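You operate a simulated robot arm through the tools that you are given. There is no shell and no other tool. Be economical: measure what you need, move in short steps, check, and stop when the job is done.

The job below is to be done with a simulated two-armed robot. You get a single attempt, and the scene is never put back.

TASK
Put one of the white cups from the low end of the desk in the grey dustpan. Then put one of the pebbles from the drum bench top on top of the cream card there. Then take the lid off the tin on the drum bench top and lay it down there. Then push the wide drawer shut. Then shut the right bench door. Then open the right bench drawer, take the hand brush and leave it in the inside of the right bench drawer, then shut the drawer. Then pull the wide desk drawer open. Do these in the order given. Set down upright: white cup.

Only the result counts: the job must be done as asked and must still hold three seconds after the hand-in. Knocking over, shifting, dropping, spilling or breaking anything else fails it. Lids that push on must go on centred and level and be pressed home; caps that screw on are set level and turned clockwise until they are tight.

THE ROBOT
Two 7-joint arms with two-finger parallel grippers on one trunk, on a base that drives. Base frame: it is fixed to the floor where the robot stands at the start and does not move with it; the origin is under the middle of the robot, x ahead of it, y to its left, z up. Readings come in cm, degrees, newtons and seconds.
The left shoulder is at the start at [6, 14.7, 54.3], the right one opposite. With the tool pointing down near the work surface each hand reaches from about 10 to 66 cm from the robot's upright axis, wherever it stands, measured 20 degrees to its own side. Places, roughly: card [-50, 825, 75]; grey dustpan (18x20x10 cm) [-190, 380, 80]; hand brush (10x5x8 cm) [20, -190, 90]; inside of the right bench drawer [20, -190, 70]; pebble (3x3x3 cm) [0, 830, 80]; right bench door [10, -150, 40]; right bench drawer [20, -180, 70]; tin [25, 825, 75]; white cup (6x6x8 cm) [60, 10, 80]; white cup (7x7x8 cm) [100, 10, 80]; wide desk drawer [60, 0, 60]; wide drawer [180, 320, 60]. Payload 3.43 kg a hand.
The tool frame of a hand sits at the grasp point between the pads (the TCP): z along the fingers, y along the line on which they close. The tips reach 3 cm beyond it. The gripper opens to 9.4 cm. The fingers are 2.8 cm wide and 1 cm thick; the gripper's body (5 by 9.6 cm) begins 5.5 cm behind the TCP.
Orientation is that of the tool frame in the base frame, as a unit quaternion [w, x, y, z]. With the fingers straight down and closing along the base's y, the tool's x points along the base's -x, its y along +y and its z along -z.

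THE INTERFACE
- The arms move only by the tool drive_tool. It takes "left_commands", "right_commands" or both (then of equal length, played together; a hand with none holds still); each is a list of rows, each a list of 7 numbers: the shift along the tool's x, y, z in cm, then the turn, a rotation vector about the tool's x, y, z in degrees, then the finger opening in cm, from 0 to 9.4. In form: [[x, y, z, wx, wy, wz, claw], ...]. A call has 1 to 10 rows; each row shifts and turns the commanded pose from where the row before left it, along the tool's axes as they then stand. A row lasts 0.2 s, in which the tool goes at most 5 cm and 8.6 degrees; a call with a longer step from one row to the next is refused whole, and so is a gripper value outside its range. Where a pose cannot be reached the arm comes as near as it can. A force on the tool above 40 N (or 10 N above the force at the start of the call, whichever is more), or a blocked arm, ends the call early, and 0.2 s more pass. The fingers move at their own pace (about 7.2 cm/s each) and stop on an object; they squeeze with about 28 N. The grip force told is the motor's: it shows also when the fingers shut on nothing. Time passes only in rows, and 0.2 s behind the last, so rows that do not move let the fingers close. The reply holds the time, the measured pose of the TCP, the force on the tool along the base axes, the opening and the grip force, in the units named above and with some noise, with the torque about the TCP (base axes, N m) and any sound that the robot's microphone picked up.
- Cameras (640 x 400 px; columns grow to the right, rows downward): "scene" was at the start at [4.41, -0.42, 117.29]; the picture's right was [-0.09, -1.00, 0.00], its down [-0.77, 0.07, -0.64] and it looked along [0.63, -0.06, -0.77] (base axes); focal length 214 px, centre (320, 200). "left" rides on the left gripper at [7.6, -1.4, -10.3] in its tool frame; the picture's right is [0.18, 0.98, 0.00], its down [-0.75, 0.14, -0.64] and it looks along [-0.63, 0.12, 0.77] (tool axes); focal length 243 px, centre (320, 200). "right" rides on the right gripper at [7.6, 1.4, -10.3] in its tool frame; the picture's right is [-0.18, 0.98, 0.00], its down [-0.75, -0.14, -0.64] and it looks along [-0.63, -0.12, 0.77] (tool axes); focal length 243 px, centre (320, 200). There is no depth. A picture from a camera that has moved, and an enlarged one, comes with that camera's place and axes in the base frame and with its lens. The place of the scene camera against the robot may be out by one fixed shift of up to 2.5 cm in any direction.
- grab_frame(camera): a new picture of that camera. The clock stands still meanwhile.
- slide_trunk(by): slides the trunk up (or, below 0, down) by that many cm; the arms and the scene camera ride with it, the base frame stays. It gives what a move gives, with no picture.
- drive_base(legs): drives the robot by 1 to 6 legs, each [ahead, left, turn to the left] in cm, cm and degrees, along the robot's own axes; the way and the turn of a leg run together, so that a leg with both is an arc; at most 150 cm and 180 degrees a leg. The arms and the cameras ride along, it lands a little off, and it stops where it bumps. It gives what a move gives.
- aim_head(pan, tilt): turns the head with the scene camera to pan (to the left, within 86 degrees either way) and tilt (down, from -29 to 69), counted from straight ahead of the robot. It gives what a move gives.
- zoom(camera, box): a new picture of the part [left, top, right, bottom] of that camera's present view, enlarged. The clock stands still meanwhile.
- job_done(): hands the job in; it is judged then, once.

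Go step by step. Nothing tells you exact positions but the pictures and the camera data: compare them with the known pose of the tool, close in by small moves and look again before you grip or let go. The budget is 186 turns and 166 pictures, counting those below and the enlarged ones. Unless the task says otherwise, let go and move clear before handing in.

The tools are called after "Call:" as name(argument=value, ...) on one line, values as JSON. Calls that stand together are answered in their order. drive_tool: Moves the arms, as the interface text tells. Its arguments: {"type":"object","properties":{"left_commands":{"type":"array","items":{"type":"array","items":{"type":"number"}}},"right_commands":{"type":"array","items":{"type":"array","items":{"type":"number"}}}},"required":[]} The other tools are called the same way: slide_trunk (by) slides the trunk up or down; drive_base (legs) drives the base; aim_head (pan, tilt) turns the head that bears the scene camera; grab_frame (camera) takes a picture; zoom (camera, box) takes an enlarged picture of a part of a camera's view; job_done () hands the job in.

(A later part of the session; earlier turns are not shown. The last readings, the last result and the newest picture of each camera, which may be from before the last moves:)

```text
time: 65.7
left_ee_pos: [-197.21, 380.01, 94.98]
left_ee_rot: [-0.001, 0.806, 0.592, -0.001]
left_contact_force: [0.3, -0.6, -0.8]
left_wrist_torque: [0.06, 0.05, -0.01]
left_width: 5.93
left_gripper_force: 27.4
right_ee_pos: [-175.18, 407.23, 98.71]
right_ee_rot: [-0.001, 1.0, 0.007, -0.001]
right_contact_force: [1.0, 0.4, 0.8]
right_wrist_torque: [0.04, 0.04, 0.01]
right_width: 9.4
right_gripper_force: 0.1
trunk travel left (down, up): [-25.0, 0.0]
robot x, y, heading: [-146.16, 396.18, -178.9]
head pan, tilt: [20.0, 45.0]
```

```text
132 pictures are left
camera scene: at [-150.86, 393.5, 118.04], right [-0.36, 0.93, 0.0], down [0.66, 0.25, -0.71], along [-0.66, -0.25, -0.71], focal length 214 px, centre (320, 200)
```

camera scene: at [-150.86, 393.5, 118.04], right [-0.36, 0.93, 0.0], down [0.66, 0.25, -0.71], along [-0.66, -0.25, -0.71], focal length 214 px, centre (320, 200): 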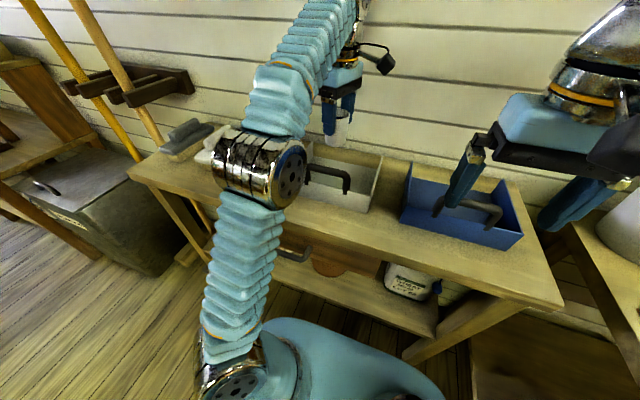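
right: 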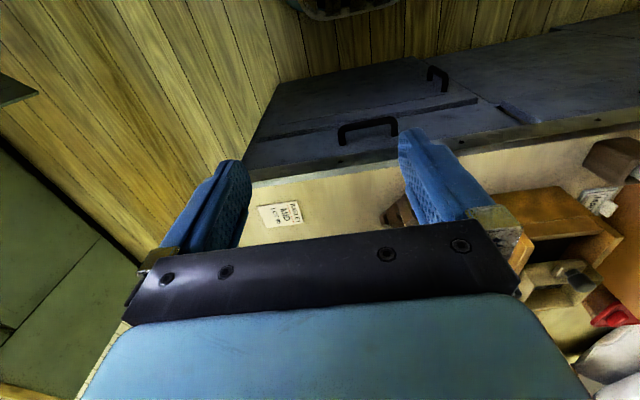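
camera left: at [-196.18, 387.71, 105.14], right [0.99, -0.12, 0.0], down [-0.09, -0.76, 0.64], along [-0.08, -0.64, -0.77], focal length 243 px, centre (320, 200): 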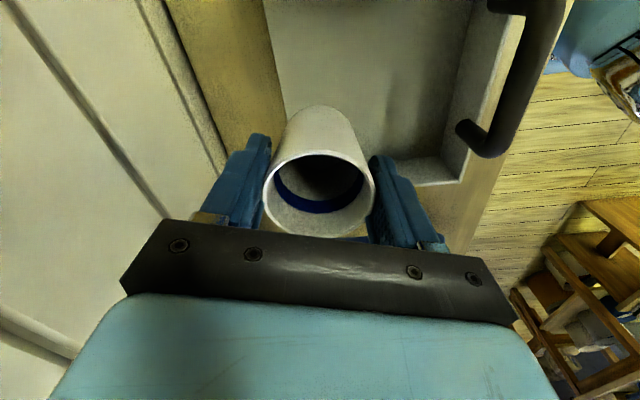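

Cup is over the pan. Shift slightly toward the middle and descend.

Call:
drive_tool(left_commands=[[0.35, 1.1, 2, 0, 0, 0, 4.5], [0, 0, 2, 0, 0, 0, 4.5], [0, 0, 2, 0, 0, 0, 4.5], [0, 0, 2, 0, 0, 0, 4.5]])

Call:
grab_frame(camera="left")

Call:
zoom(camera="scene", box=[180, 60, 440, 240])

```text
time: 66.7
left_ee_pos: [-196.09, 379.73, 86.94]
left_ee_rot: [-0.001, 0.804, 0.594, -0.002]
left_contact_force: [-1.5, -0.4, 13.8]
left_wrist_torque: [-0.16, 0.0, -0.02]
left_width: 5.92
left_gripper_force: 28.1
right_ee_pos: [-175.24, 407.35, 98.78]
right_ee_rot: [0.0, 1.0, 0.007, 0.0]
right_contact_force: [-0.1, -0.1, -0.2]
right_wrist_torque: [-0.01, -0.02, -0.01]
right_width: 9.41
right_gripper_force: 0.0
trunk travel left (down, up): [-25.0, 0.0]
robot x, y, heading: [-146.11, 395.95, -179.1]
head pan, tilt: [20.0, 45.0]
```

```text
131 pictures are left
camera left: at [-195.05, 387.53, 97.16], right [0.99, -0.11, 0.0], down [-0.08, -0.76, 0.64], along [-0.08, -0.64, -0.77], focal length 243 px, centre (320, 200)
```

left: 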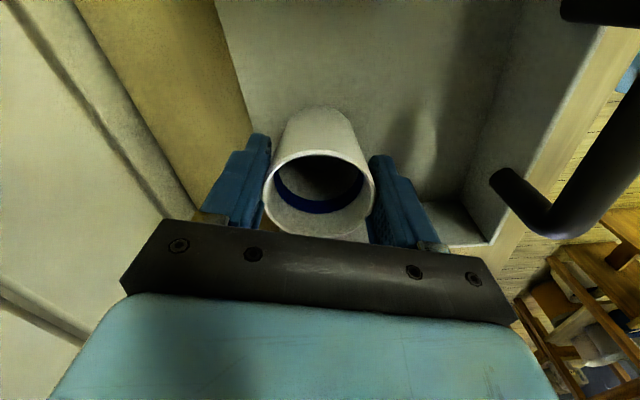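

```text
2.22 times, centred on (310, 150) of scene
camera zoom: at [-150.82, 393.56, 118.09], right [-0.36, 0.93, 0.0], down [0.66, 0.25, -0.71], along [-0.66, -0.25, -0.71], focal length 477 px, centre (342, 311)
```

zoom: 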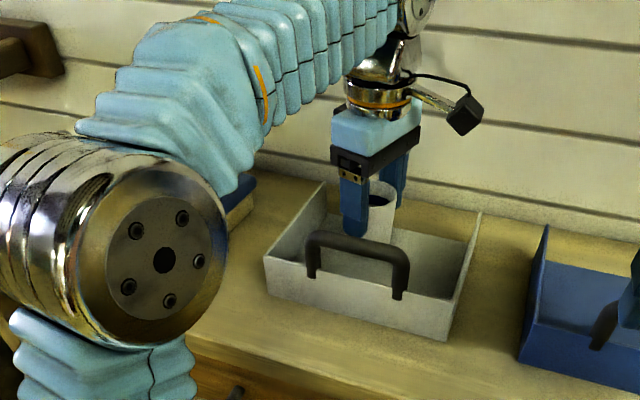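

The cup is touching the pan floor (14 N upward, centred). Release and rise.

Call:
drive_tool(left_commands=[[0, 0, 0, 0, 0, 0, 6.2], [0, 0, 0, 0, 0, 0, 7], [0, 0, 0, 0, 0, 0, 8], [0, 0, 0, 0, 0, 0, 8]])

Call:
grab_frame(camera="left")

```text
time: 67.7
left_ee_pos: [-196.08, 379.84, 86.84]
left_ee_rot: [0.0, 0.804, 0.594, -0.001]
left_contact_force: [0.5, 0.7, -0.1]
left_wrist_torque: [-0.05, 0.02, 0.02]
left_width: 7.98
left_gripper_force: 0.2
right_ee_pos: [-175.26, 407.37, 98.7]
right_ee_rot: [0.0, 1.0, 0.008, -0.001]
right_contact_force: [0.5, -0.5, 0.6]
right_wrist_torque: [0.04, -0.02, -0.04]
right_width: 9.42
right_gripper_force: 0.0
trunk travel left (down, up): [-25.0, 0.0]
robot x, y, heading: [-146.2, 395.85, -179.5]
head pan, tilt: [20.0, 45.0]
```

```text
129 pictures are left
camera left: at [-195.11, 387.54, 97.02], right [0.99, -0.11, 0.0], down [-0.09, -0.76, 0.64], along [-0.07, -0.64, -0.77], focal length 243 px, centre (320, 200)
```

left: 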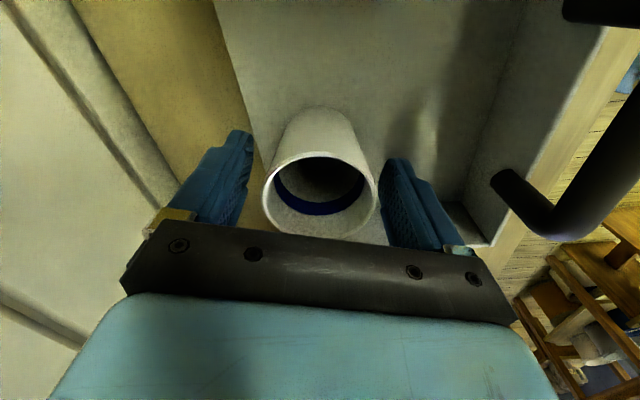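

Cup stands freely. Raise the hand straight up and retract over the handle.

Call:
drive_tool(left_commands=[[0, 0, -2, 0, 0, 0, 8], [0, 0, -2, 0, 0, 0, 8], [0, 0, -2, 0, 0, 0, 8], [0, 0, -2, 0, 0, 0, 8], [0.9, 2.9, -1, 0, 0, 0, 8], [0.9, 2.9, -1, 0, 0, 0, 8], [1, 3.25, 0, 0, 0, 0, 8], [1, 3.25, 0, 0, 0, 0, 8], [1, 3.25, 0, 0, 0, 0, 8], [1, 3.25, 0, 0, 0, 0, 8]])

Call:
grab_frame(camera="scene")

```text
time: 69.9
left_ee_pos: [-176.44, 379.82, 97.0]
left_ee_rot: [0.0, 0.805, 0.594, 0.0]
left_contact_force: [-0.4, -0.9, 0.4]
left_wrist_torque: [0.0, -0.02, 0.01]
left_width: 8.03
left_gripper_force: 0.1
right_ee_pos: [-175.21, 407.29, 98.69]
right_ee_rot: [-0.001, 1.0, 0.008, 0.0]
right_contact_force: [-1.1, 0.8, -0.3]
right_wrist_torque: [-0.01, 0.0, -0.01]
right_width: 9.4
right_gripper_force: 0.1
trunk travel left (down, up): [-25.0, 0.0]
robot x, y, heading: [-146.01, 396.2, -179.2]
head pan, tilt: [20.0, 45.0]
```

```text
128 pictures are left
camera scene: at [-150.9, 393.54, 118.04], right [-0.36, 0.93, 0.0], down [0.66, 0.25, -0.71], along [-0.66, -0.25, -0.71], focal length 214 px, centre (320, 200)
```

scene: 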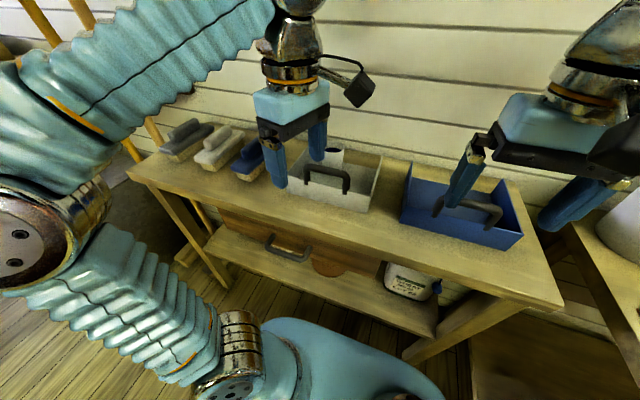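

Cup is upright in the dustpan. Back off and turn toward the drum bench (+y).

Call:
drive_base(legs=[[-48, 0, 0], [0, 0, -91]])

Call:
drive_tool(left_commands=[[0, 0, 0, 0, 0, 8, 9.4], [0, 0, 0, 0, 0, 8, 9.4], [0, 0, 0, 0, 0, 8, 9.4], [0, 0, 0, 0, 0, 8, 9.4], [0, 0, 0, 0, 0, 8, 9.4], [0, 0, 0, 0, 0, 8, 9.4], [0, 0, 0, 0, 0, 8, 9.4], [0, 0, 0, 0, 0, 8, 9.4], [0, 0, 0, 0, 0, 8, 9.4]])

Call:
aim_head(pan=-10, tilt=15)

Call:
grab_frame(camera="scene")

```text
time: 76.7
left_ee_pos: [-113.56, 428.04, 97.01]
left_ee_rot: [0.001, 0.986, -0.169, -0.001]
left_contact_force: [-0.2, -0.6, -0.3]
left_wrist_torque: [0.0, -0.05, 0.01]
left_width: 7.98
left_gripper_force: 0.0
right_ee_pos: [-86.01, 425.74, 98.78]
right_ee_rot: [0.0, -0.699, 0.715, 0.0]
right_contact_force: [0.0, 0.5, -0.3]
right_wrist_torque: [-0.03, 0.0, -0.01]
right_width: 9.36
right_gripper_force: 0.1
trunk travel left (down, up): [-25.0, 0.0]
robot x, y, heading: [-98.61, 396.9, 88.7]
head pan, tilt: [20.0, 45.0]
```

```text
time: 78.7
left_ee_pos: [-113.47, 428.22, 97.05]
left_ee_rot: [0.0, -0.698, 0.716, 0.001]
left_contact_force: [-0.6, 0.2, -0.4]
left_wrist_torque: [-0.04, -0.01, -0.01]
left_width: 9.4
left_gripper_force: 0.1
right_ee_pos: [-85.99, 425.75, 98.6]
right_ee_rot: [-0.001, -0.698, 0.716, 0.0]
right_contact_force: [-0.4, -0.3, 0.3]
right_wrist_torque: [-0.01, 0.03, -0.01]
right_width: 9.4
right_gripper_force: 0.1
trunk travel left (down, up): [-25.0, 0.0]
robot x, y, heading: [-98.84, 397.02, 88.7]
head pan, tilt: [20.0, 45.0]
```

```text
time: 79.6
left_ee_pos: [-113.43, 428.25, 97.0]
left_ee_rot: [0.0, -0.699, 0.715, 0.0]
left_contact_force: [0.2, 0.9, 0.4]
left_wrist_torque: [0.03, 0.01, -0.01]
left_width: 9.41
left_gripper_force: 0.0
right_ee_pos: [-85.99, 425.64, 98.63]
right_ee_rot: [0.0, -0.699, 0.715, 0.0]
right_contact_force: [0.3, 0.3, -1.1]
right_wrist_torque: [0.01, -0.03, -0.01]
right_width: 9.39
right_gripper_force: 0.2
trunk travel left (down, up): [-25.0, 0.0]
robot x, y, heading: [-98.52, 397.29, 88.8]
head pan, tilt: [-10.0, 15.0]
```

```text
127 pictures are left
camera scene: at [-96.84, 403.49, 122.72], right [0.98, -0.2, 0.0], down [-0.05, -0.25, -0.97], along [0.19, 0.95, -0.26], focal length 214 px, centre (320, 200)
```

scene: 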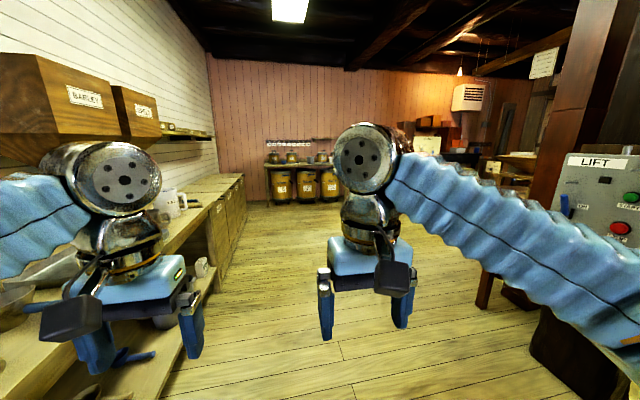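

The way to the drum bench is open. Drive ahead with a slight shift right.

Call:
drive_base(legs=[[140, -25, 0], [130, -30, 1]])

Call:
aim_head(pan=0, tilt=25)

Call:
grab_frame(camera="scene")

```text
time: 93.2
left_ee_pos: [-56.63, 702.95, 96.96]
left_ee_rot: [0.0, 0.714, -0.7, 0.0]
left_contact_force: [-0.3, -0.3, -0.2]
left_wrist_torque: [0.0, -0.03, -0.03]
left_width: 9.41
left_gripper_force: 0.1
right_ee_pos: [-29.14, 701.52, 98.73]
right_ee_rot: [0.0, 0.714, -0.7, 0.001]
right_contact_force: [-0.3, 0.3, 0.1]
right_wrist_torque: [0.06, 0.01, 0.0]
right_width: 9.41
right_gripper_force: 0.0
trunk travel left (down, up): [-25.0, 0.0]
robot x, y, heading: [-40.09, 672.45, 91.3]
head pan, tilt: [-10.0, 15.0]
```

```text
time: 94.0
left_ee_pos: [-56.57, 702.96, 96.84]
left_ee_rot: [0.0, 0.714, -0.7, 0.0]
left_contact_force: [-0.2, 0.0, -0.5]
left_wrist_torque: [0.04, -0.02, -0.02]
left_width: 9.39
left_gripper_force: 0.0
right_ee_pos: [-29.12, 701.56, 98.62]
right_ee_rot: [-0.001, 0.714, -0.7, 0.0]
right_contact_force: [0.1, -0.3, -0.2]
right_wrist_torque: [0.01, -0.01, -0.02]
right_width: 9.38
right_gripper_force: 0.2
trunk travel left (down, up): [-25.0, 0.0]
robot x, y, heading: [-40.25, 672.37, 91.0]
head pan, tilt: [0.0, 25.0]
```

```text
126 pictures are left
camera scene: at [-40.6, 678.9, 121.11], right [1.0, 0.02, 0.0], down [0.01, -0.42, -0.91], along [-0.02, 0.91, -0.42], focal length 214 px, centre (320, 200)
```

scene: 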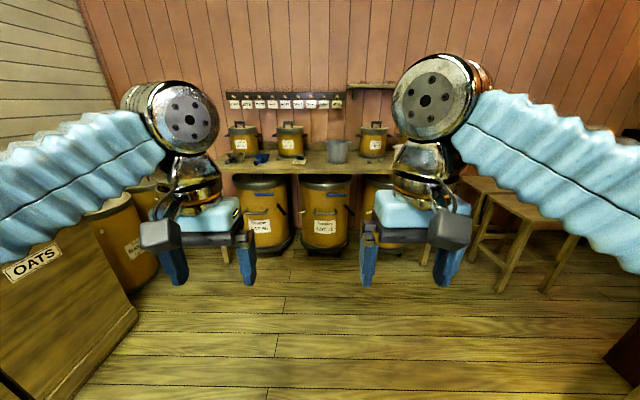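

The bench is ahead with its drums below. Zoom onto its top.

Call:
zoom(camera="scene", box=[215, 85, 415, 185])

```text
3.20 times, centred on (315, 135) of scene
camera zoom: at [-40.6, 678.9, 121.11], right [1.0, 0.02, 0.0], down [0.01, -0.42, -0.91], along [-0.02, 0.91, -0.42], focal length 686 px, centre (336, 408)
```

zoom: 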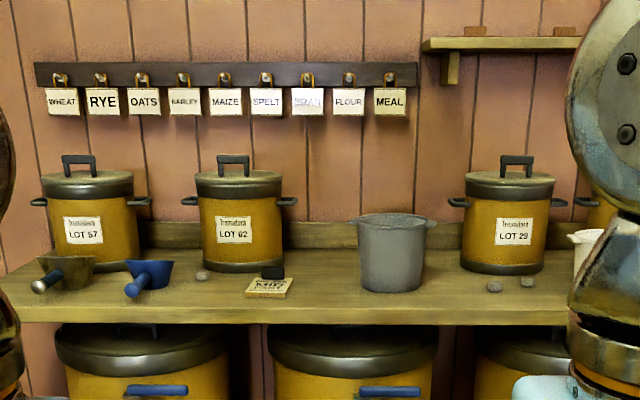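

I see the card near x≈-58, pebbles near x≈-9 and -2. Drive closer to look better.

Call:
drive_base(legs=[[70, -22, -1]])

Call:
aim_head(pan=0, tilt=30)

Call:
grab_frame(camera="scene")

```text
time: 97.8
left_ee_pos: [-34.52, 771.26, 96.99]
left_ee_rot: [0.0, -0.702, 0.712, 0.0]
left_contact_force: [0.4, -1.0, -0.8]
left_wrist_torque: [0.03, -0.02, 0.01]
left_width: 9.42
left_gripper_force: 0.1
right_ee_pos: [-7.07, 769.07, 98.56]
right_ee_rot: [-0.001, -0.702, 0.712, -0.001]
right_contact_force: [0.3, 0.4, 0.0]
right_wrist_torque: [0.02, -0.03, 0.01]
right_width: 9.41
right_gripper_force: 0.0
trunk travel left (down, up): [-25.0, 0.0]
robot x, y, heading: [-19.07, 740.41, 89.6]
head pan, tilt: [0.0, 25.0]
```

```text
time: 98.5
left_ee_pos: [-34.55, 771.29, 97.16]
left_ee_rot: [0.0, -0.702, 0.712, 0.0]
left_contact_force: [-0.4, -0.3, -0.2]
left_wrist_torque: [-0.03, 0.02, -0.01]
left_width: 9.39
left_gripper_force: 0.0
right_ee_pos: [-7.19, 769.09, 98.65]
right_ee_rot: [0.001, -0.702, 0.712, 0.0]
right_contact_force: [0.4, 0.2, 0.5]
right_wrist_torque: [0.01, 0.01, -0.01]
right_width: 9.4
right_gripper_force: 0.0
trunk travel left (down, up): [-25.0, 0.0]
robot x, y, heading: [-19.02, 740.33, 89.1]
head pan, tilt: [0.0, 30.0]
```

```text
124 pictures are left
camera scene: at [-19.34, 746.65, 120.31], right [1.0, -0.01, 0.0], down [-0.01, -0.5, -0.87], along [0.01, 0.87, -0.5], focal length 214 px, centre (320, 200)
```

scene: 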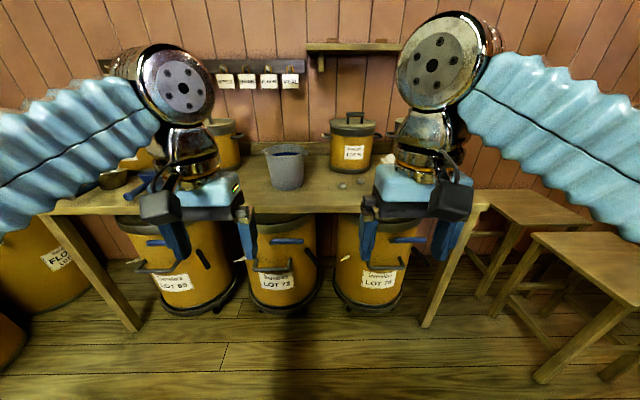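

Bench front edge is at y≈816. Approach to about 36 cm from it.

Call:
drive_base(legs=[[36, 0, 0]])

Call:
aim_head(pan=0, tilt=45)

Call:
grab_frame(camera="scene")

Call:
grab_frame(camera="right")

Call:
grab_frame(camera="left")

```text
time: 100.8
left_ee_pos: [-34.24, 807.85, 96.89]
left_ee_rot: [0.0, -0.703, 0.711, 0.0]
left_contact_force: [-0.4, -0.8, -0.2]
left_wrist_torque: [0.04, 0.02, 0.02]
left_width: 9.38
left_gripper_force: 0.0
right_ee_pos: [-6.92, 805.56, 98.72]
right_ee_rot: [0.0, -0.703, 0.711, 0.0]
right_contact_force: [1.1, 0.2, -0.4]
right_wrist_torque: [0.01, -0.03, -0.04]
right_width: 9.42
right_gripper_force: 0.1
trunk travel left (down, up): [-25.0, 0.0]
robot x, y, heading: [-18.77, 776.9, 89.3]
head pan, tilt: [0.0, 30.0]
```

```text
time: 101.6
left_ee_pos: [-34.1, 807.8, 97.04]
left_ee_rot: [0.0, -0.703, 0.711, 0.0]
left_contact_force: [-0.9, -0.2, -0.3]
left_wrist_torque: [0.02, 0.0, -0.01]
left_width: 9.37
left_gripper_force: 0.1
right_ee_pos: [-6.93, 805.63, 98.64]
right_ee_rot: [0.0, -0.703, 0.711, -0.001]
right_contact_force: [0.3, 0.5, -0.3]
right_wrist_torque: [0.01, 0.01, 0.02]
right_width: 9.41
right_gripper_force: 0.0
trunk travel left (down, up): [-25.0, 0.0]
robot x, y, heading: [-18.29, 777.06, 89.4]
head pan, tilt: [0.0, 45.0]
```

```text
123 pictures are left
camera scene: at [-18.9, 782.23, 118.05], right [1.0, -0.01, 0.0], down [-0.01, -0.71, -0.71], along [0.01, 0.71, -0.71], focal length 214 px, centre (320, 200)
```

scene: 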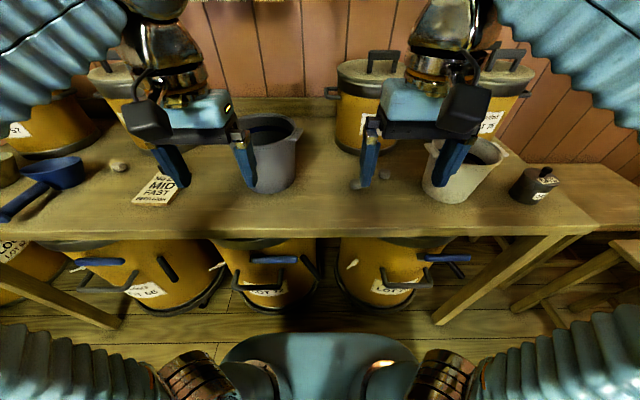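

```text
122 pictures are left
camera right: at [-8.24, 798.12, 108.89], right [-0.98, 0.2, 0.0], down [0.15, 0.75, 0.64], along [0.13, 0.63, -0.77], focal length 243 px, centre (320, 200)
```

right: 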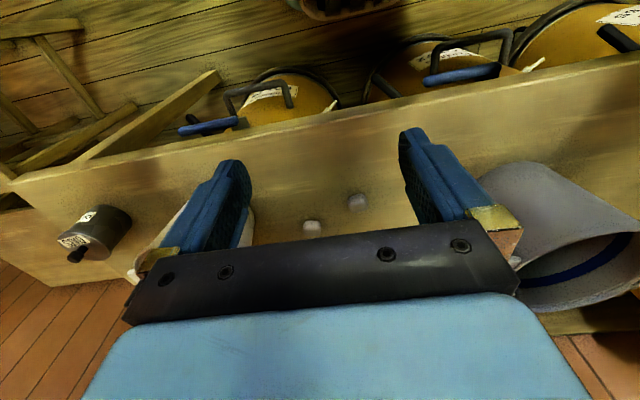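

```text
121 pictures are left
camera left: at [-32.75, 800.17, 107.16], right [-0.98, -0.17, 0.0], down [-0.13, 0.76, 0.64], along [-0.11, 0.63, -0.77], focal length 243 px, centre (320, 200)
```

left: 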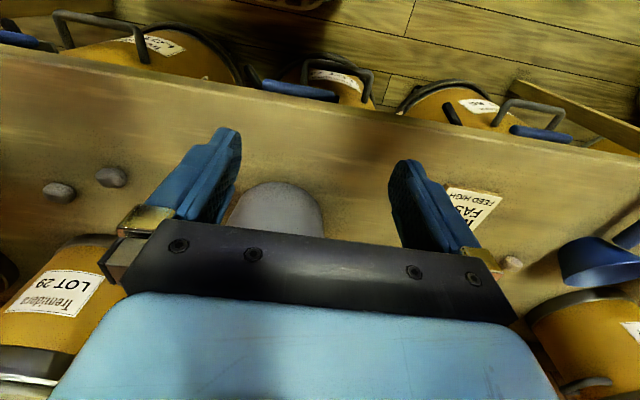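

The tin is the small black pot with a knob at the far right (x≈42); pebbles at about (-1, 826.6) and (-9, 822.6). I'll strafe right so the left hand can pick the left pebble.

Call:
drive_base(legs=[[0, -25, 0]])

Call:
grab_frame(camera="left")

```text
time: 103.5
left_ee_pos: [-9.07, 807.44, 97.05]
left_ee_rot: [0.0, -0.704, 0.71, 0.0]
left_contact_force: [0.2, -0.4, -0.2]
left_wrist_torque: [-0.02, 0.01, -0.01]
left_width: 9.41
left_gripper_force: 0.0
right_ee_pos: [18.48, 805.45, 98.74]
right_ee_rot: [0.001, -0.704, 0.71, 0.0]
right_contact_force: [-0.1, 0.4, -0.4]
right_wrist_torque: [0.01, -0.04, 0.05]
right_width: 9.38
right_gripper_force: 0.1
trunk travel left (down, up): [-25.0, 0.0]
robot x, y, heading: [6.56, 776.79, 89.5]
head pan, tilt: [0.0, 45.0]
```

```text
120 pictures are left
camera left: at [-7.6, 799.88, 107.16], right [-0.98, -0.18, 0.0], down [-0.13, 0.75, 0.64], along [-0.11, 0.63, -0.77], focal length 243 px, centre (320, 200)
```

left: 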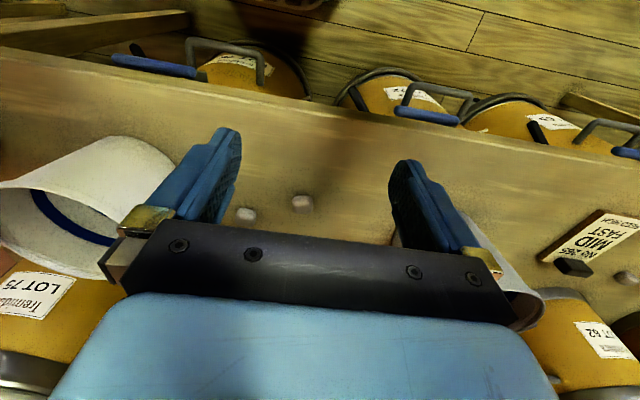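

Pebble B is at about (-8.9, 822.3). Move over it with a moderate opening and lower part way.

Call:
drive_tool(left_commands=[[-3.7, 0, 1, 0, 0, 0, 6], [-3.7, 0, 2, 0, 0, 0, 6], [-3.7, 0, 2.5, 0, 0, 0, 6], [-3.8, 0, 2.5, 0, 0, 0, 6], [0, 0, 2, 0, 0, 0, 6]])

Call:
grab_frame(camera="left")

```text
time: 104.7
left_ee_pos: [-8.81, 822.28, 87.01]
left_ee_rot: [0.0, -0.704, 0.71, 0.0]
left_contact_force: [-0.5, 0.6, 0.2]
left_wrist_torque: [0.0, -0.01, 0.03]
left_width: 5.99
left_gripper_force: 0.0
right_ee_pos: [18.44, 805.44, 98.7]
right_ee_rot: [0.001, -0.704, 0.711, 0.0]
right_contact_force: [-0.4, -0.1, -0.7]
right_wrist_torque: [0.0, 0.0, -0.01]
right_width: 9.4
right_gripper_force: 0.0
trunk travel left (down, up): [-25.0, 0.0]
robot x, y, heading: [6.9, 776.38, 89.2]
head pan, tilt: [0.0, 45.0]
```

```text
119 pictures are left
camera left: at [-7.35, 814.69, 97.15], right [-0.98, -0.18, 0.0], down [-0.13, 0.76, 0.64], along [-0.11, 0.63, -0.77], focal length 243 px, centre (320, 200)
```

left: 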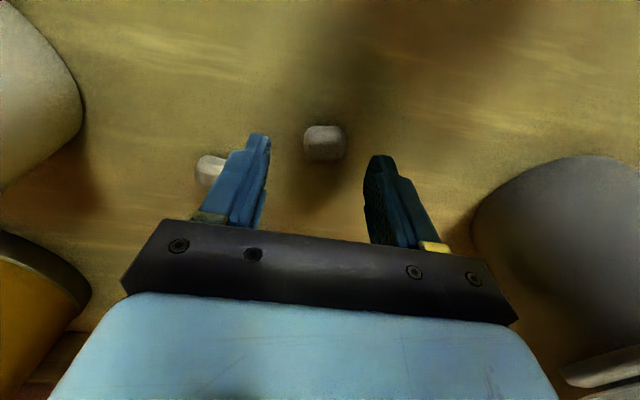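

Pebble centred at about (-9.2, 822.9). Lower slowly.

Call:
drive_tool(left_commands=[[-0.6, 0.3, 1.5, 0, 0, 0, 6], [0, 0, 1.5, 0, 0, 0, 6], [0, 0, 0.5, 0, 0, 0, 6]])

Call:
grab_frame(camera="left")

```text
time: 105.5
left_ee_pos: [-9.17, 823.01, 83.58]
left_ee_rot: [0.0, -0.704, 0.71, 0.001]
left_contact_force: [-0.5, 0.4, 0.4]
left_wrist_torque: [-0.01, -0.02, 0.02]
left_width: 5.98
left_gripper_force: 0.2
right_ee_pos: [18.35, 805.54, 98.7]
right_ee_rot: [0.001, -0.704, 0.71, 0.0]
right_contact_force: [-0.2, -0.4, -0.4]
right_wrist_torque: [0.05, 0.01, 0.0]
right_width: 9.42
right_gripper_force: 0.0
trunk travel left (down, up): [-25.0, 0.0]
robot x, y, heading: [6.17, 776.45, 89.7]
head pan, tilt: [0.0, 45.0]
```

```text
118 pictures are left
camera left: at [-7.71, 815.36, 93.68], right [-0.98, -0.18, 0.0], down [-0.13, 0.75, 0.64], along [-0.11, 0.63, -0.77], focal length 243 px, centre (320, 200)
```

left: 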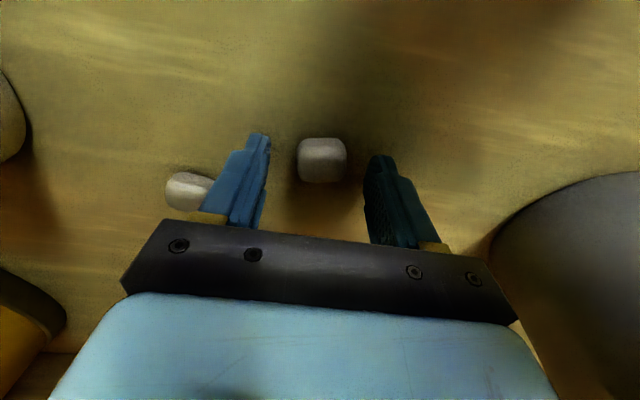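

Pebble centre at z≈80. Lower 1.2 cm more and close.

Call:
drive_tool(left_commands=[[-0.2, 0, 0.7, 0, 0, 0, 6], [0, 0, 0.5, 0, 0, 0, 6], [0, 0, 0, 0, 0, 0, 4], [0, 0, 0, 0, 0, 0, 2], [0, 0, 0, 0, 0, 0, 1], [0, 0, 0, 0, 0, 0, 1]])

Call:
grab_frame(camera="left")

```text
time: 106.0
left_ee_pos: [-9.12, 823.06, 83.07]
left_ee_rot: [0.006, -0.704, 0.71, 0.005]
left_contact_force: [-0.9, -5.4, 17.0]
left_wrist_torque: [-0.43, 0.57, 0.23]
left_width: 6.03
left_gripper_force: 0.1
right_ee_pos: [18.48, 805.37, 98.7]
right_ee_rot: [0.0, -0.704, 0.71, 0.0]
right_contact_force: [0.5, -0.3, 0.1]
right_wrist_torque: [0.0, -0.01, 0.0]
right_width: 9.39
right_gripper_force: 0.1
trunk travel left (down, up): [-25.0, 0.0]
robot x, y, heading: [6.08, 776.4, 89.8]
head pan, tilt: [0.0, 45.0]
stopped in row 2 (left hand): the force on the tool passed its limit at 48 N (the readings are from after the stop); the commanded pose is now the measured one
```

```text
117 pictures are left
camera left: at [-7.7, 815.27, 93.1], right [-0.98, -0.18, 0.0], down [-0.14, 0.75, 0.65], along [-0.11, 0.64, -0.76], focal length 243 px, centre (320, 200)
```

left: 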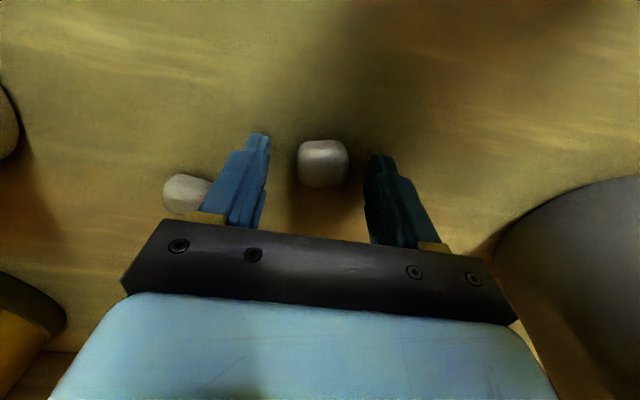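

The tips touched the bench top, so it is at z≈80. Raise 0.4 and close.

Call:
drive_tool(left_commands=[[0, 0, -0.4, 0, 0, 0, 6], [0, 0, 0, 0, 0, 0, 4], [0, 0, 0, 0, 0, 0, 2], [0, 0, 0, 0, 0, 0, 1], [0, 0, 0, 0, 0, 0, 1], [0, 0, 0, 0, 0, 0, 1]])

Call:
grab_frame(camera="left")

```text
time: 107.4
left_ee_pos: [-9.16, 823.08, 83.23]
left_ee_rot: [0.004, -0.704, 0.71, 0.003]
left_contact_force: [-0.6, -0.3, -0.8]
left_wrist_torque: [-0.02, 0.01, 0.0]
left_width: 2.9
left_gripper_force: 28.1
right_ee_pos: [18.52, 805.45, 98.75]
right_ee_rot: [0.0, -0.704, 0.71, 0.0]
right_contact_force: [-0.5, -0.6, 0.1]
right_wrist_torque: [-0.01, 0.01, -0.01]
right_width: 9.41
right_gripper_force: 0.1
trunk travel left (down, up): [-25.0, 0.0]
robot x, y, heading: [6.71, 776.84, 89.5]
head pan, tilt: [0.0, 45.0]
```

```text
116 pictures are left
camera left: at [-7.69, 815.42, 93.33], right [-0.98, -0.18, 0.0], down [-0.14, 0.75, 0.65], along [-0.11, 0.64, -0.76], focal length 243 px, centre (320, 200)
```

left: 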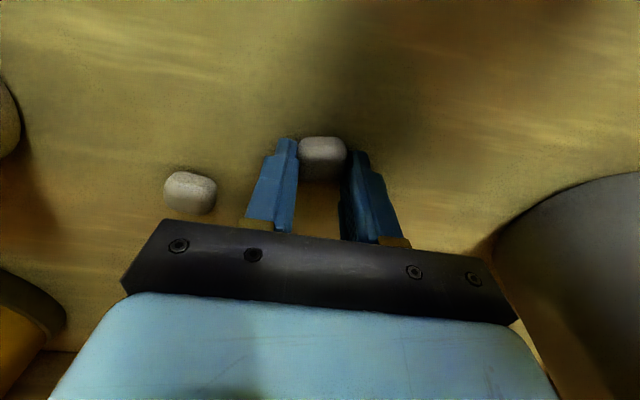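

Got the pebble. Lift, retract, and strafe left toward the card.

Call:
drive_tool(left_commands=[[0, 0, -2.5, 0, 0, 0, 1], [0, 0, -3.5, 0, 0, 0, 1], [2, 0, -3.5, 0, 0, 0, 1], [4, 0, -3, 0, 0, 0, 1], [4.5, 0, -1, 0, 0, 0, 1], [4.5, 0, 0, 0, 0, 0, 1]])

Call:
drive_base(legs=[[0, 49, 0]])

Call:
grab_frame(camera="left")

Call:
grab_frame(camera="scene")

```text
time: 108.8
left_ee_pos: [-9.12, 808.34, 96.33]
left_ee_rot: [0.003, -0.704, 0.71, 0.004]
left_contact_force: [-0.2, 0.2, 0.0]
left_wrist_torque: [-0.06, 0.0, 0.0]
left_width: 2.9
left_gripper_force: 27.9
right_ee_pos: [18.38, 805.35, 98.62]
right_ee_rot: [0.0, -0.704, 0.71, 0.0]
right_contact_force: [0.0, -0.8, 0.2]
right_wrist_torque: [-0.04, 0.02, -0.02]
right_width: 9.37
right_gripper_force: 0.0
trunk travel left (down, up): [-25.0, 0.0]
robot x, y, heading: [6.51, 776.73, 89.6]
head pan, tilt: [0.0, 45.0]
```

```text
time: 111.7
left_ee_pos: [-57.87, 808.93, 96.35]
left_ee_rot: [0.004, -0.702, 0.712, 0.003]
left_contact_force: [0.0, -0.9, 0.2]
left_wrist_torque: [-0.02, 0.0, 0.0]
left_width: 2.91
left_gripper_force: 28.4
right_ee_pos: [-30.51, 805.83, 98.78]
right_ee_rot: [0.0, -0.702, 0.712, 0.0]
right_contact_force: [0.9, -0.3, 0.3]
right_wrist_torque: [-0.02, -0.02, 0.0]
right_width: 9.4
right_gripper_force: 0.0
trunk travel left (down, up): [-25.0, 0.0]
robot x, y, heading: [-42.48, 777.48, 89.3]
head pan, tilt: [0.0, 45.0]
```

```text
115 pictures are left
camera left: at [-56.6, 801.27, 106.52], right [-0.99, -0.17, 0.0], down [-0.13, 0.75, 0.65], along [-0.11, 0.64, -0.76], focal length 243 px, centre (320, 200)
```

left: 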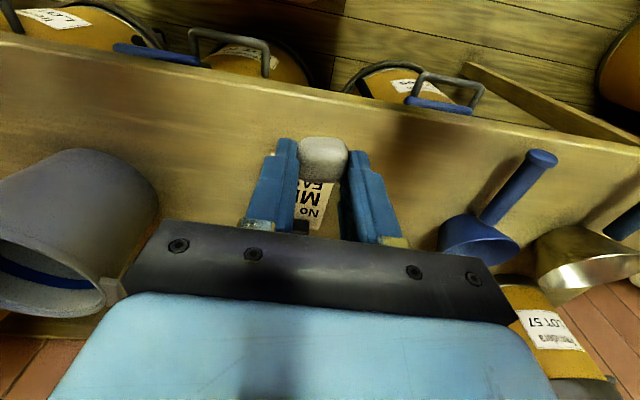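

```text
114 pictures are left
camera scene: at [-42.68, 782.54, 118.04], right [1.0, -0.01, 0.0], down [-0.01, -0.71, -0.71], along [0.01, 0.71, -0.71], focal length 214 px, centre (320, 200)
```

scene: 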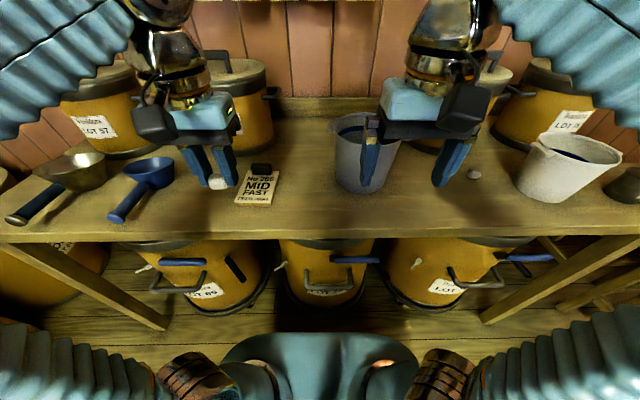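

The card with a black clip at its far edge is visible. Zoom on it.

Call:
zoom(camera="scene", box=[180, 130, 340, 230])

```text
4.00 times, centred on (260, 180) of scene
camera zoom: at [-42.68, 782.54, 118.04], right [1.0, -0.01, 0.0], down [-0.01, -0.71, -0.71], along [0.01, 0.71, -0.71], focal length 858 px, centre (560, 280)
```

zoom: 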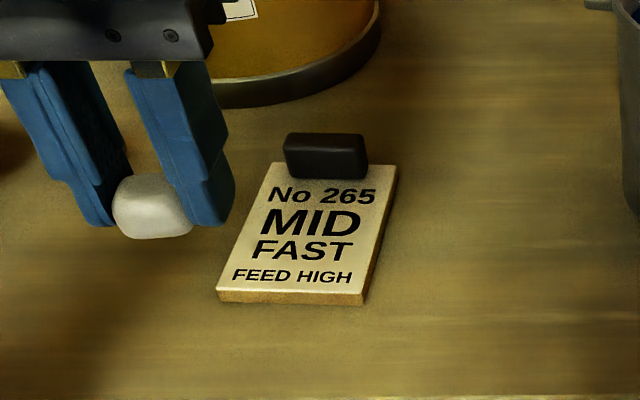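

Card's clear centre is at about (-58.4, 820.8), top z≈81. Move the pebble over it and lower.

Call:
drive_tool(left_commands=[[-4, 0.2, 2, 0, 0, 0, 1], [-4, 0.2, 3, 0, 0, 0, 1], [-3.8, 0.1, 3, 0, 0, 0, 1], [0, 0, 2, 0, 0, 0, 1]])

Call:
grab_frame(camera="left")

Call:
zoom(camera="scene", box=[180, 130, 340, 230])

```text
time: 112.7
left_ee_pos: [-58.45, 820.86, 86.52]
left_ee_rot: [0.005, -0.702, 0.712, 0.003]
left_contact_force: [0.9, -0.2, 0.6]
left_wrist_torque: [-0.01, -0.01, 0.0]
left_width: 2.91
left_gripper_force: 27.7
right_ee_pos: [-30.44, 805.82, 98.69]
right_ee_rot: [0.0, -0.702, 0.712, 0.0]
right_contact_force: [-0.7, -0.5, 0.1]
right_wrist_torque: [0.0, -0.02, -0.02]
right_width: 9.42
right_gripper_force: 0.1
trunk travel left (down, up): [-25.0, 0.0]
robot x, y, heading: [-42.93, 776.78, 89.3]
head pan, tilt: [0.0, 45.0]
```

```text
112 pictures are left
camera left: at [-57.06, 813.24, 96.67], right [-0.99, -0.17, 0.0], down [-0.13, 0.75, 0.65], along [-0.11, 0.64, -0.76], focal length 243 px, centre (320, 200)
```

left: 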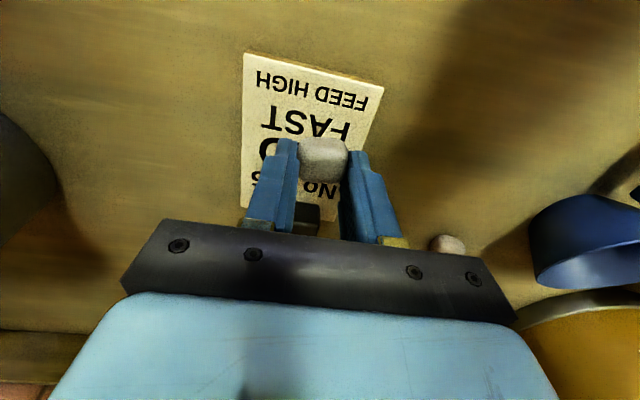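

```text
4.00 times, centred on (260, 180) of scene
camera zoom: at [-42.68, 782.55, 118.04], right [1.0, -0.01, 0.0], down [-0.01, -0.71, -0.71], along [0.01, 0.71, -0.71], focal length 858 px, centre (560, 280)
```

zoom: 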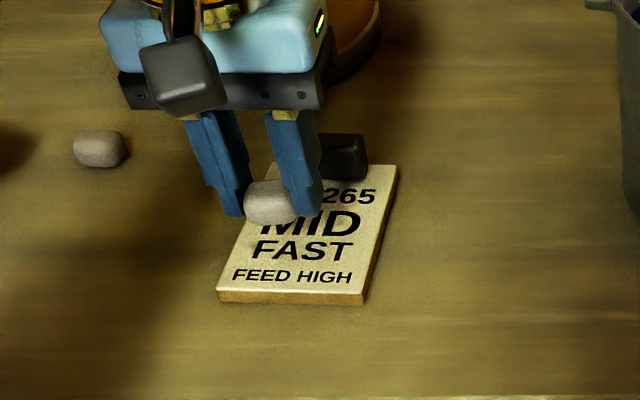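

I'll shift 1 cm right and 1.2 cm toward me, to the card's middle, and lower onto it.

Call:
drive_tool(left_commands=[[1.2, -0.9, 0.8, 0, 0, 0, 1], [0, 0, 0.7, 0, 0, 0, 1], [0, 0, 0.5, 0, 0, 0, 1]])

Call:
grab_frame(camera="left")

```text
time: 113.5
left_ee_pos: [-57.41, 819.8, 84.55]
left_ee_rot: [0.004, -0.702, 0.712, 0.003]
left_contact_force: [-0.9, -0.9, -0.7]
left_wrist_torque: [-0.02, -0.03, -0.02]
left_width: 2.87
left_gripper_force: 27.9
right_ee_pos: [-30.43, 805.82, 98.71]
right_ee_rot: [-0.001, -0.702, 0.712, 0.0]
right_contact_force: [0.2, -0.4, 0.4]
right_wrist_torque: [0.02, -0.04, -0.03]
right_width: 9.41
right_gripper_force: 0.1
trunk travel left (down, up): [-25.0, 0.0]
robot x, y, heading: [-42.84, 776.91, 89.1]
head pan, tilt: [0.0, 45.0]
```

```text
110 pictures are left
camera left: at [-56.1, 812.08, 94.62], right [-0.99, -0.17, 0.0], down [-0.13, 0.75, 0.65], along [-0.11, 0.64, -0.76], focal length 243 px, centre (320, 200)
```

left: 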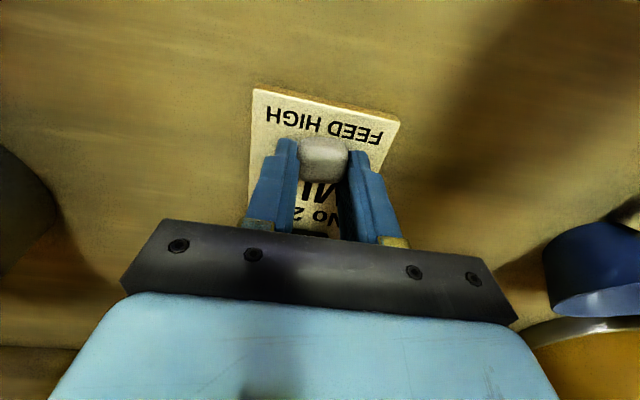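

Centred nicely. Lower until contact and release.

Call:
drive_tool(left_commands=[[-0.3, 0, 0.25, 0, 0, 0, 1], [0, 0, 0.15, 0, 0, 0, 1]])

```text
time: 114.1
left_ee_pos: [-57.37, 819.89, 84.34]
left_ee_rot: [0.005, -0.702, 0.712, 0.004]
left_contact_force: [-1.2, 3.8, 17.2]
left_wrist_torque: [0.0, -0.07, 0.07]
left_width: 2.85
left_gripper_force: 28.1
right_ee_pos: [-30.46, 805.99, 98.71]
right_ee_rot: [0.0, -0.702, 0.713, 0.0]
right_contact_force: [-0.4, -0.2, -0.4]
right_wrist_torque: [0.01, 0.02, -0.03]
right_width: 9.42
right_gripper_force: 0.1
trunk travel left (down, up): [-25.0, 0.0]
robot x, y, heading: [-42.57, 777.23, 89.5]
head pan, tilt: [0.0, 45.0]
```

Contact. Open and rise.

Call:
drive_tool(left_commands=[[0, 0, 0, 0, 0, 0, 3.2], [0, 0, 0, 0, 0, 0, 4.5], [0, 0, 0, 0, 0, 0, 4.5], [0, 0, -2, 0, 0, 0, 4.5], [0, 0, -4, 0, 0, 0, 4.5], [3, 0, -3, 0, 0, 0, 4.5], [4, 0, -2, 0, 0, 0, 4.5], [4, 0, -1, 0, 0, 0, 4.5]])

Call:
zoom(camera="scene", box=[180, 130, 340, 230])

```text
time: 115.9
left_ee_pos: [-57.47, 808.68, 95.63]
left_ee_rot: [0.004, -0.702, 0.712, 0.004]
left_contact_force: [0.1, -0.2, 0.3]
left_wrist_torque: [-0.03, -0.01, -0.01]
left_width: 4.49
left_gripper_force: 0.1
right_ee_pos: [-30.46, 805.98, 98.69]
right_ee_rot: [0.0, -0.702, 0.712, 0.0]
right_contact_force: [-0.2, 0.0, -0.1]
right_wrist_torque: [-0.01, -0.01, -0.01]
right_width: 9.42
right_gripper_force: 0.1
trunk travel left (down, up): [-25.0, 0.0]
robot x, y, heading: [-42.65, 777.04, 89.4]
head pan, tilt: [0.0, 45.0]
```

```text
4.00 times, centred on (260, 180) of scene
camera zoom: at [-42.68, 782.56, 118.04], right [1.0, -0.01, 0.0], down [-0.01, -0.71, -0.71], along [0.01, 0.71, -0.71], focal length 858 px, centre (560, 280)
```

zoom: 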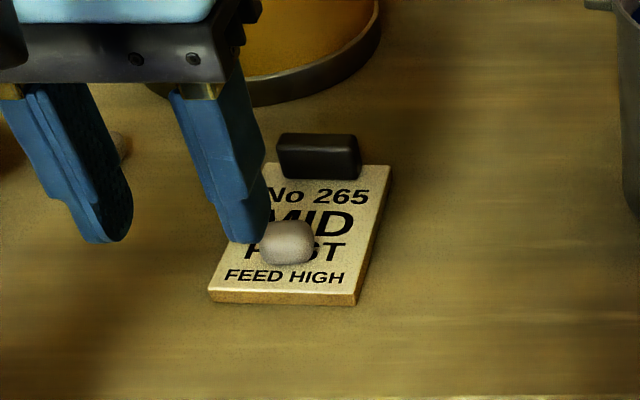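

Pebble rests on the card. Now strafe right for the tin.

Call:
drive_base(legs=[[0, -67, 0]])

Call:
aim_head(pan=-20, tilt=45)

Call:
grab_frame(camera="scene")

Call:
grab_frame(camera="right")

```text
time: 119.6
left_ee_pos: [8.41, 807.69, 95.84]
left_ee_rot: [0.004, -0.699, 0.715, 0.003]
left_contact_force: [-0.3, 0.2, 0.3]
left_wrist_torque: [-0.03, -0.01, 0.04]
left_width: 4.5
left_gripper_force: 0.1
right_ee_pos: [35.27, 804.64, 98.76]
right_ee_rot: [0.0, -0.699, 0.715, -0.001]
right_contact_force: [0.6, 0.6, 0.1]
right_wrist_torque: [0.0, 0.01, -0.02]
right_width: 9.42
right_gripper_force: 0.1
trunk travel left (down, up): [-25.0, 0.0]
robot x, y, heading: [23.16, 775.83, 88.7]
head pan, tilt: [0.0, 45.0]
```

```text
time: 120.4
left_ee_pos: [8.31, 807.66, 95.82]
left_ee_rot: [0.005, -0.699, 0.715, 0.002]
left_contact_force: [-0.7, 0.3, 1.7]
left_wrist_torque: [-0.01, 0.03, -0.02]
left_width: 4.49
left_gripper_force: 0.0
right_ee_pos: [35.26, 804.58, 98.72]
right_ee_rot: [0.0, -0.699, 0.715, 0.0]
right_contact_force: [0.0, -0.6, 0.2]
right_wrist_torque: [0.03, 0.01, -0.04]
right_width: 9.4
right_gripper_force: 0.0
trunk travel left (down, up): [-25.0, 0.0]
robot x, y, heading: [22.84, 775.82, 88.8]
head pan, tilt: [-20.0, 45.0]
```

```text
108 pictures are left
camera scene: at [25.68, 780.81, 118.04], right [0.93, -0.36, 0.0], down [-0.26, -0.66, -0.71], along [0.26, 0.66, -0.71], focal length 214 px, centre (320, 200)
```

scene: 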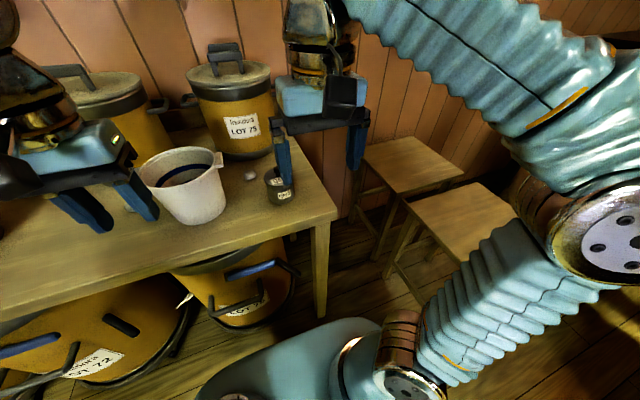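

```text
107 pictures are left
camera right: at [33.74, 797.14, 108.89], right [-0.98, 0.21, 0.0], down [0.16, 0.75, 0.64], along [0.13, 0.63, -0.77], focal length 243 px, centre (320, 200)
```

right: 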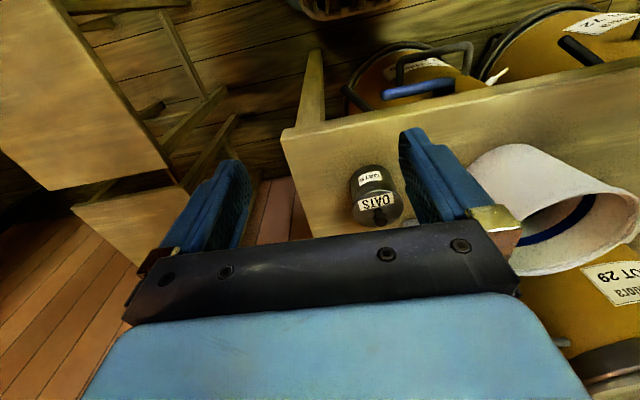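

The tin with a knob lid is visible right under the hand. Zoom.

Call:
zoom(camera="right", box=[300, 130, 460, 240])

Call:
zoom(camera="scene", box=[220, 120, 340, 220])

```text
3.64 times, centred on (380, 185) of right
camera zoom: at [33.74, 797.14, 108.89], right [-0.98, 0.21, 0.0], down [0.16, 0.75, 0.64], along [0.13, 0.63, -0.77], focal length 882 px, centre (102, 254)
```

zoom: 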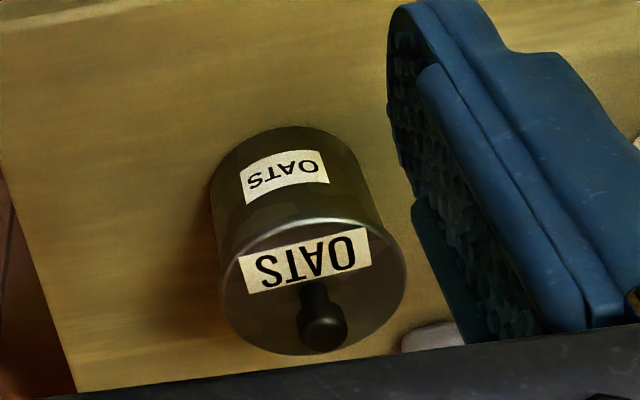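

```text
4.00 times, centred on (280, 170) of scene
camera zoom: at [25.68, 780.81, 118.04], right [0.93, -0.36, 0.0], down [-0.26, -0.66, -0.71], along [0.26, 0.66, -0.71], focal length 858 px, centre (480, 320)
```

zoom: 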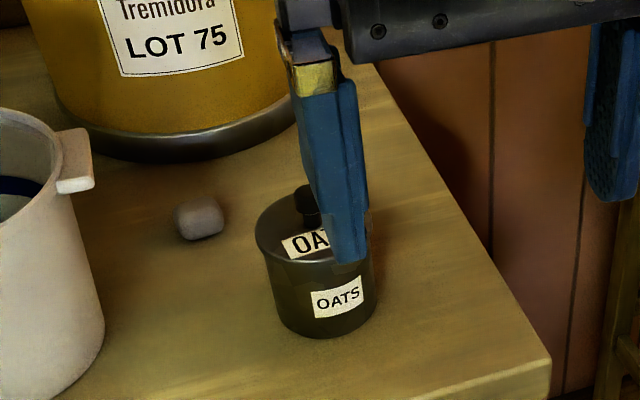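

Tin is at about (30.7, 819), lid top z≈86, knob above. Move the right hand above the knob.

Call:
drive_tool(right_commands=[[-3.6, 1.2, 1, 0, 0, 0, 6], [-3.6, 1.2, 1, 0, 0, 0, 6], [-3.6, 1.2, 1.3, 0, 0, 0, 6], [-3.5, 1.2, 1.5, 0, 0, 0, 6]])

Call:
grab_frame(camera="right")

```text
time: 121.4
left_ee_pos: [8.36, 807.59, 95.77]
left_ee_rot: [0.004, -0.699, 0.715, 0.004]
left_contact_force: [-0.1, 0.8, -0.5]
left_wrist_torque: [0.05, 0.0, 0.01]
left_width: 4.51
left_gripper_force: 0.1
right_ee_pos: [30.97, 819.12, 93.9]
right_ee_rot: [0.0, -0.699, 0.715, 0.002]
right_contact_force: [0.5, 0.6, -0.2]
right_wrist_torque: [0.04, 0.0, -0.05]
right_width: 5.97
right_gripper_force: 0.2
trunk travel left (down, up): [-25.0, 0.0]
robot x, y, heading: [22.99, 776.07, 88.7]
head pan, tilt: [-20.0, 45.0]
```

```text
104 pictures are left
camera right: at [29.37, 811.61, 104.15], right [-0.98, 0.21, 0.0], down [0.16, 0.75, 0.64], along [0.13, 0.63, -0.77], focal length 243 px, centre (320, 200)
```

right: 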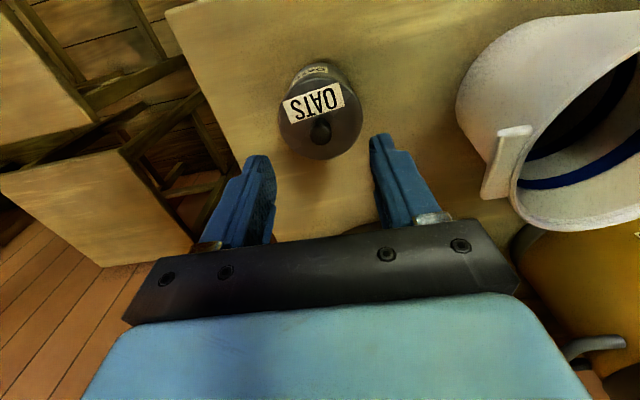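

Aligned with the knob. Lower and close on it.

Call:
drive_tool(right_commands=[[0, 0, 2, 0, 0, 0, 5], [0, 0, 1.6, 0, 0, 0, 4], [0, 0, 1, 0, 0, 0, 4]])

Call:
zoom(camera="right", box=[220, 80, 420, 240])

```text
time: 122.2
left_ee_pos: [8.32, 807.61, 95.86]
left_ee_rot: [0.004, -0.699, 0.715, 0.003]
left_contact_force: [0.5, 0.1, -1.4]
left_wrist_torque: [-0.01, 0.03, -0.03]
left_width: 4.51
left_gripper_force: 0.1
right_ee_pos: [30.74, 819.2, 89.45]
right_ee_rot: [0.0, -0.699, 0.715, 0.002]
right_contact_force: [-0.6, 3.0, 10.6]
right_wrist_torque: [0.08, -0.04, 0.06]
right_width: 3.99
right_gripper_force: 0.1
trunk travel left (down, up): [-25.0, 0.0]
robot x, y, heading: [23.34, 775.8, 88.7]
head pan, tilt: [-20.0, 45.0]
```

```text
2.50 times, centred on (320, 160) of right
camera zoom: at [29.11, 811.6, 99.55], right [-0.98, 0.21, 0.0], down [0.16, 0.75, 0.64], along [0.13, 0.63, -0.76], focal length 606 px, centre (320, 300)
```

zoom: 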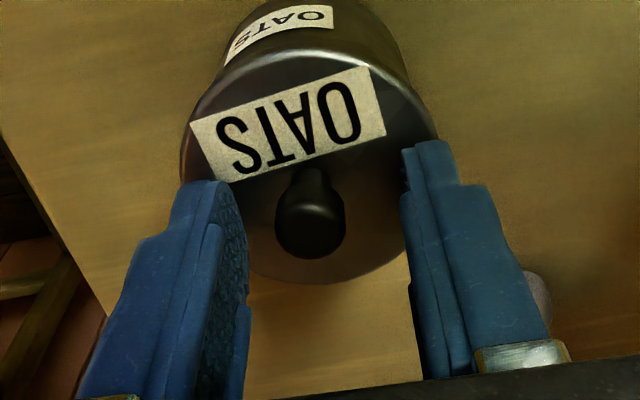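

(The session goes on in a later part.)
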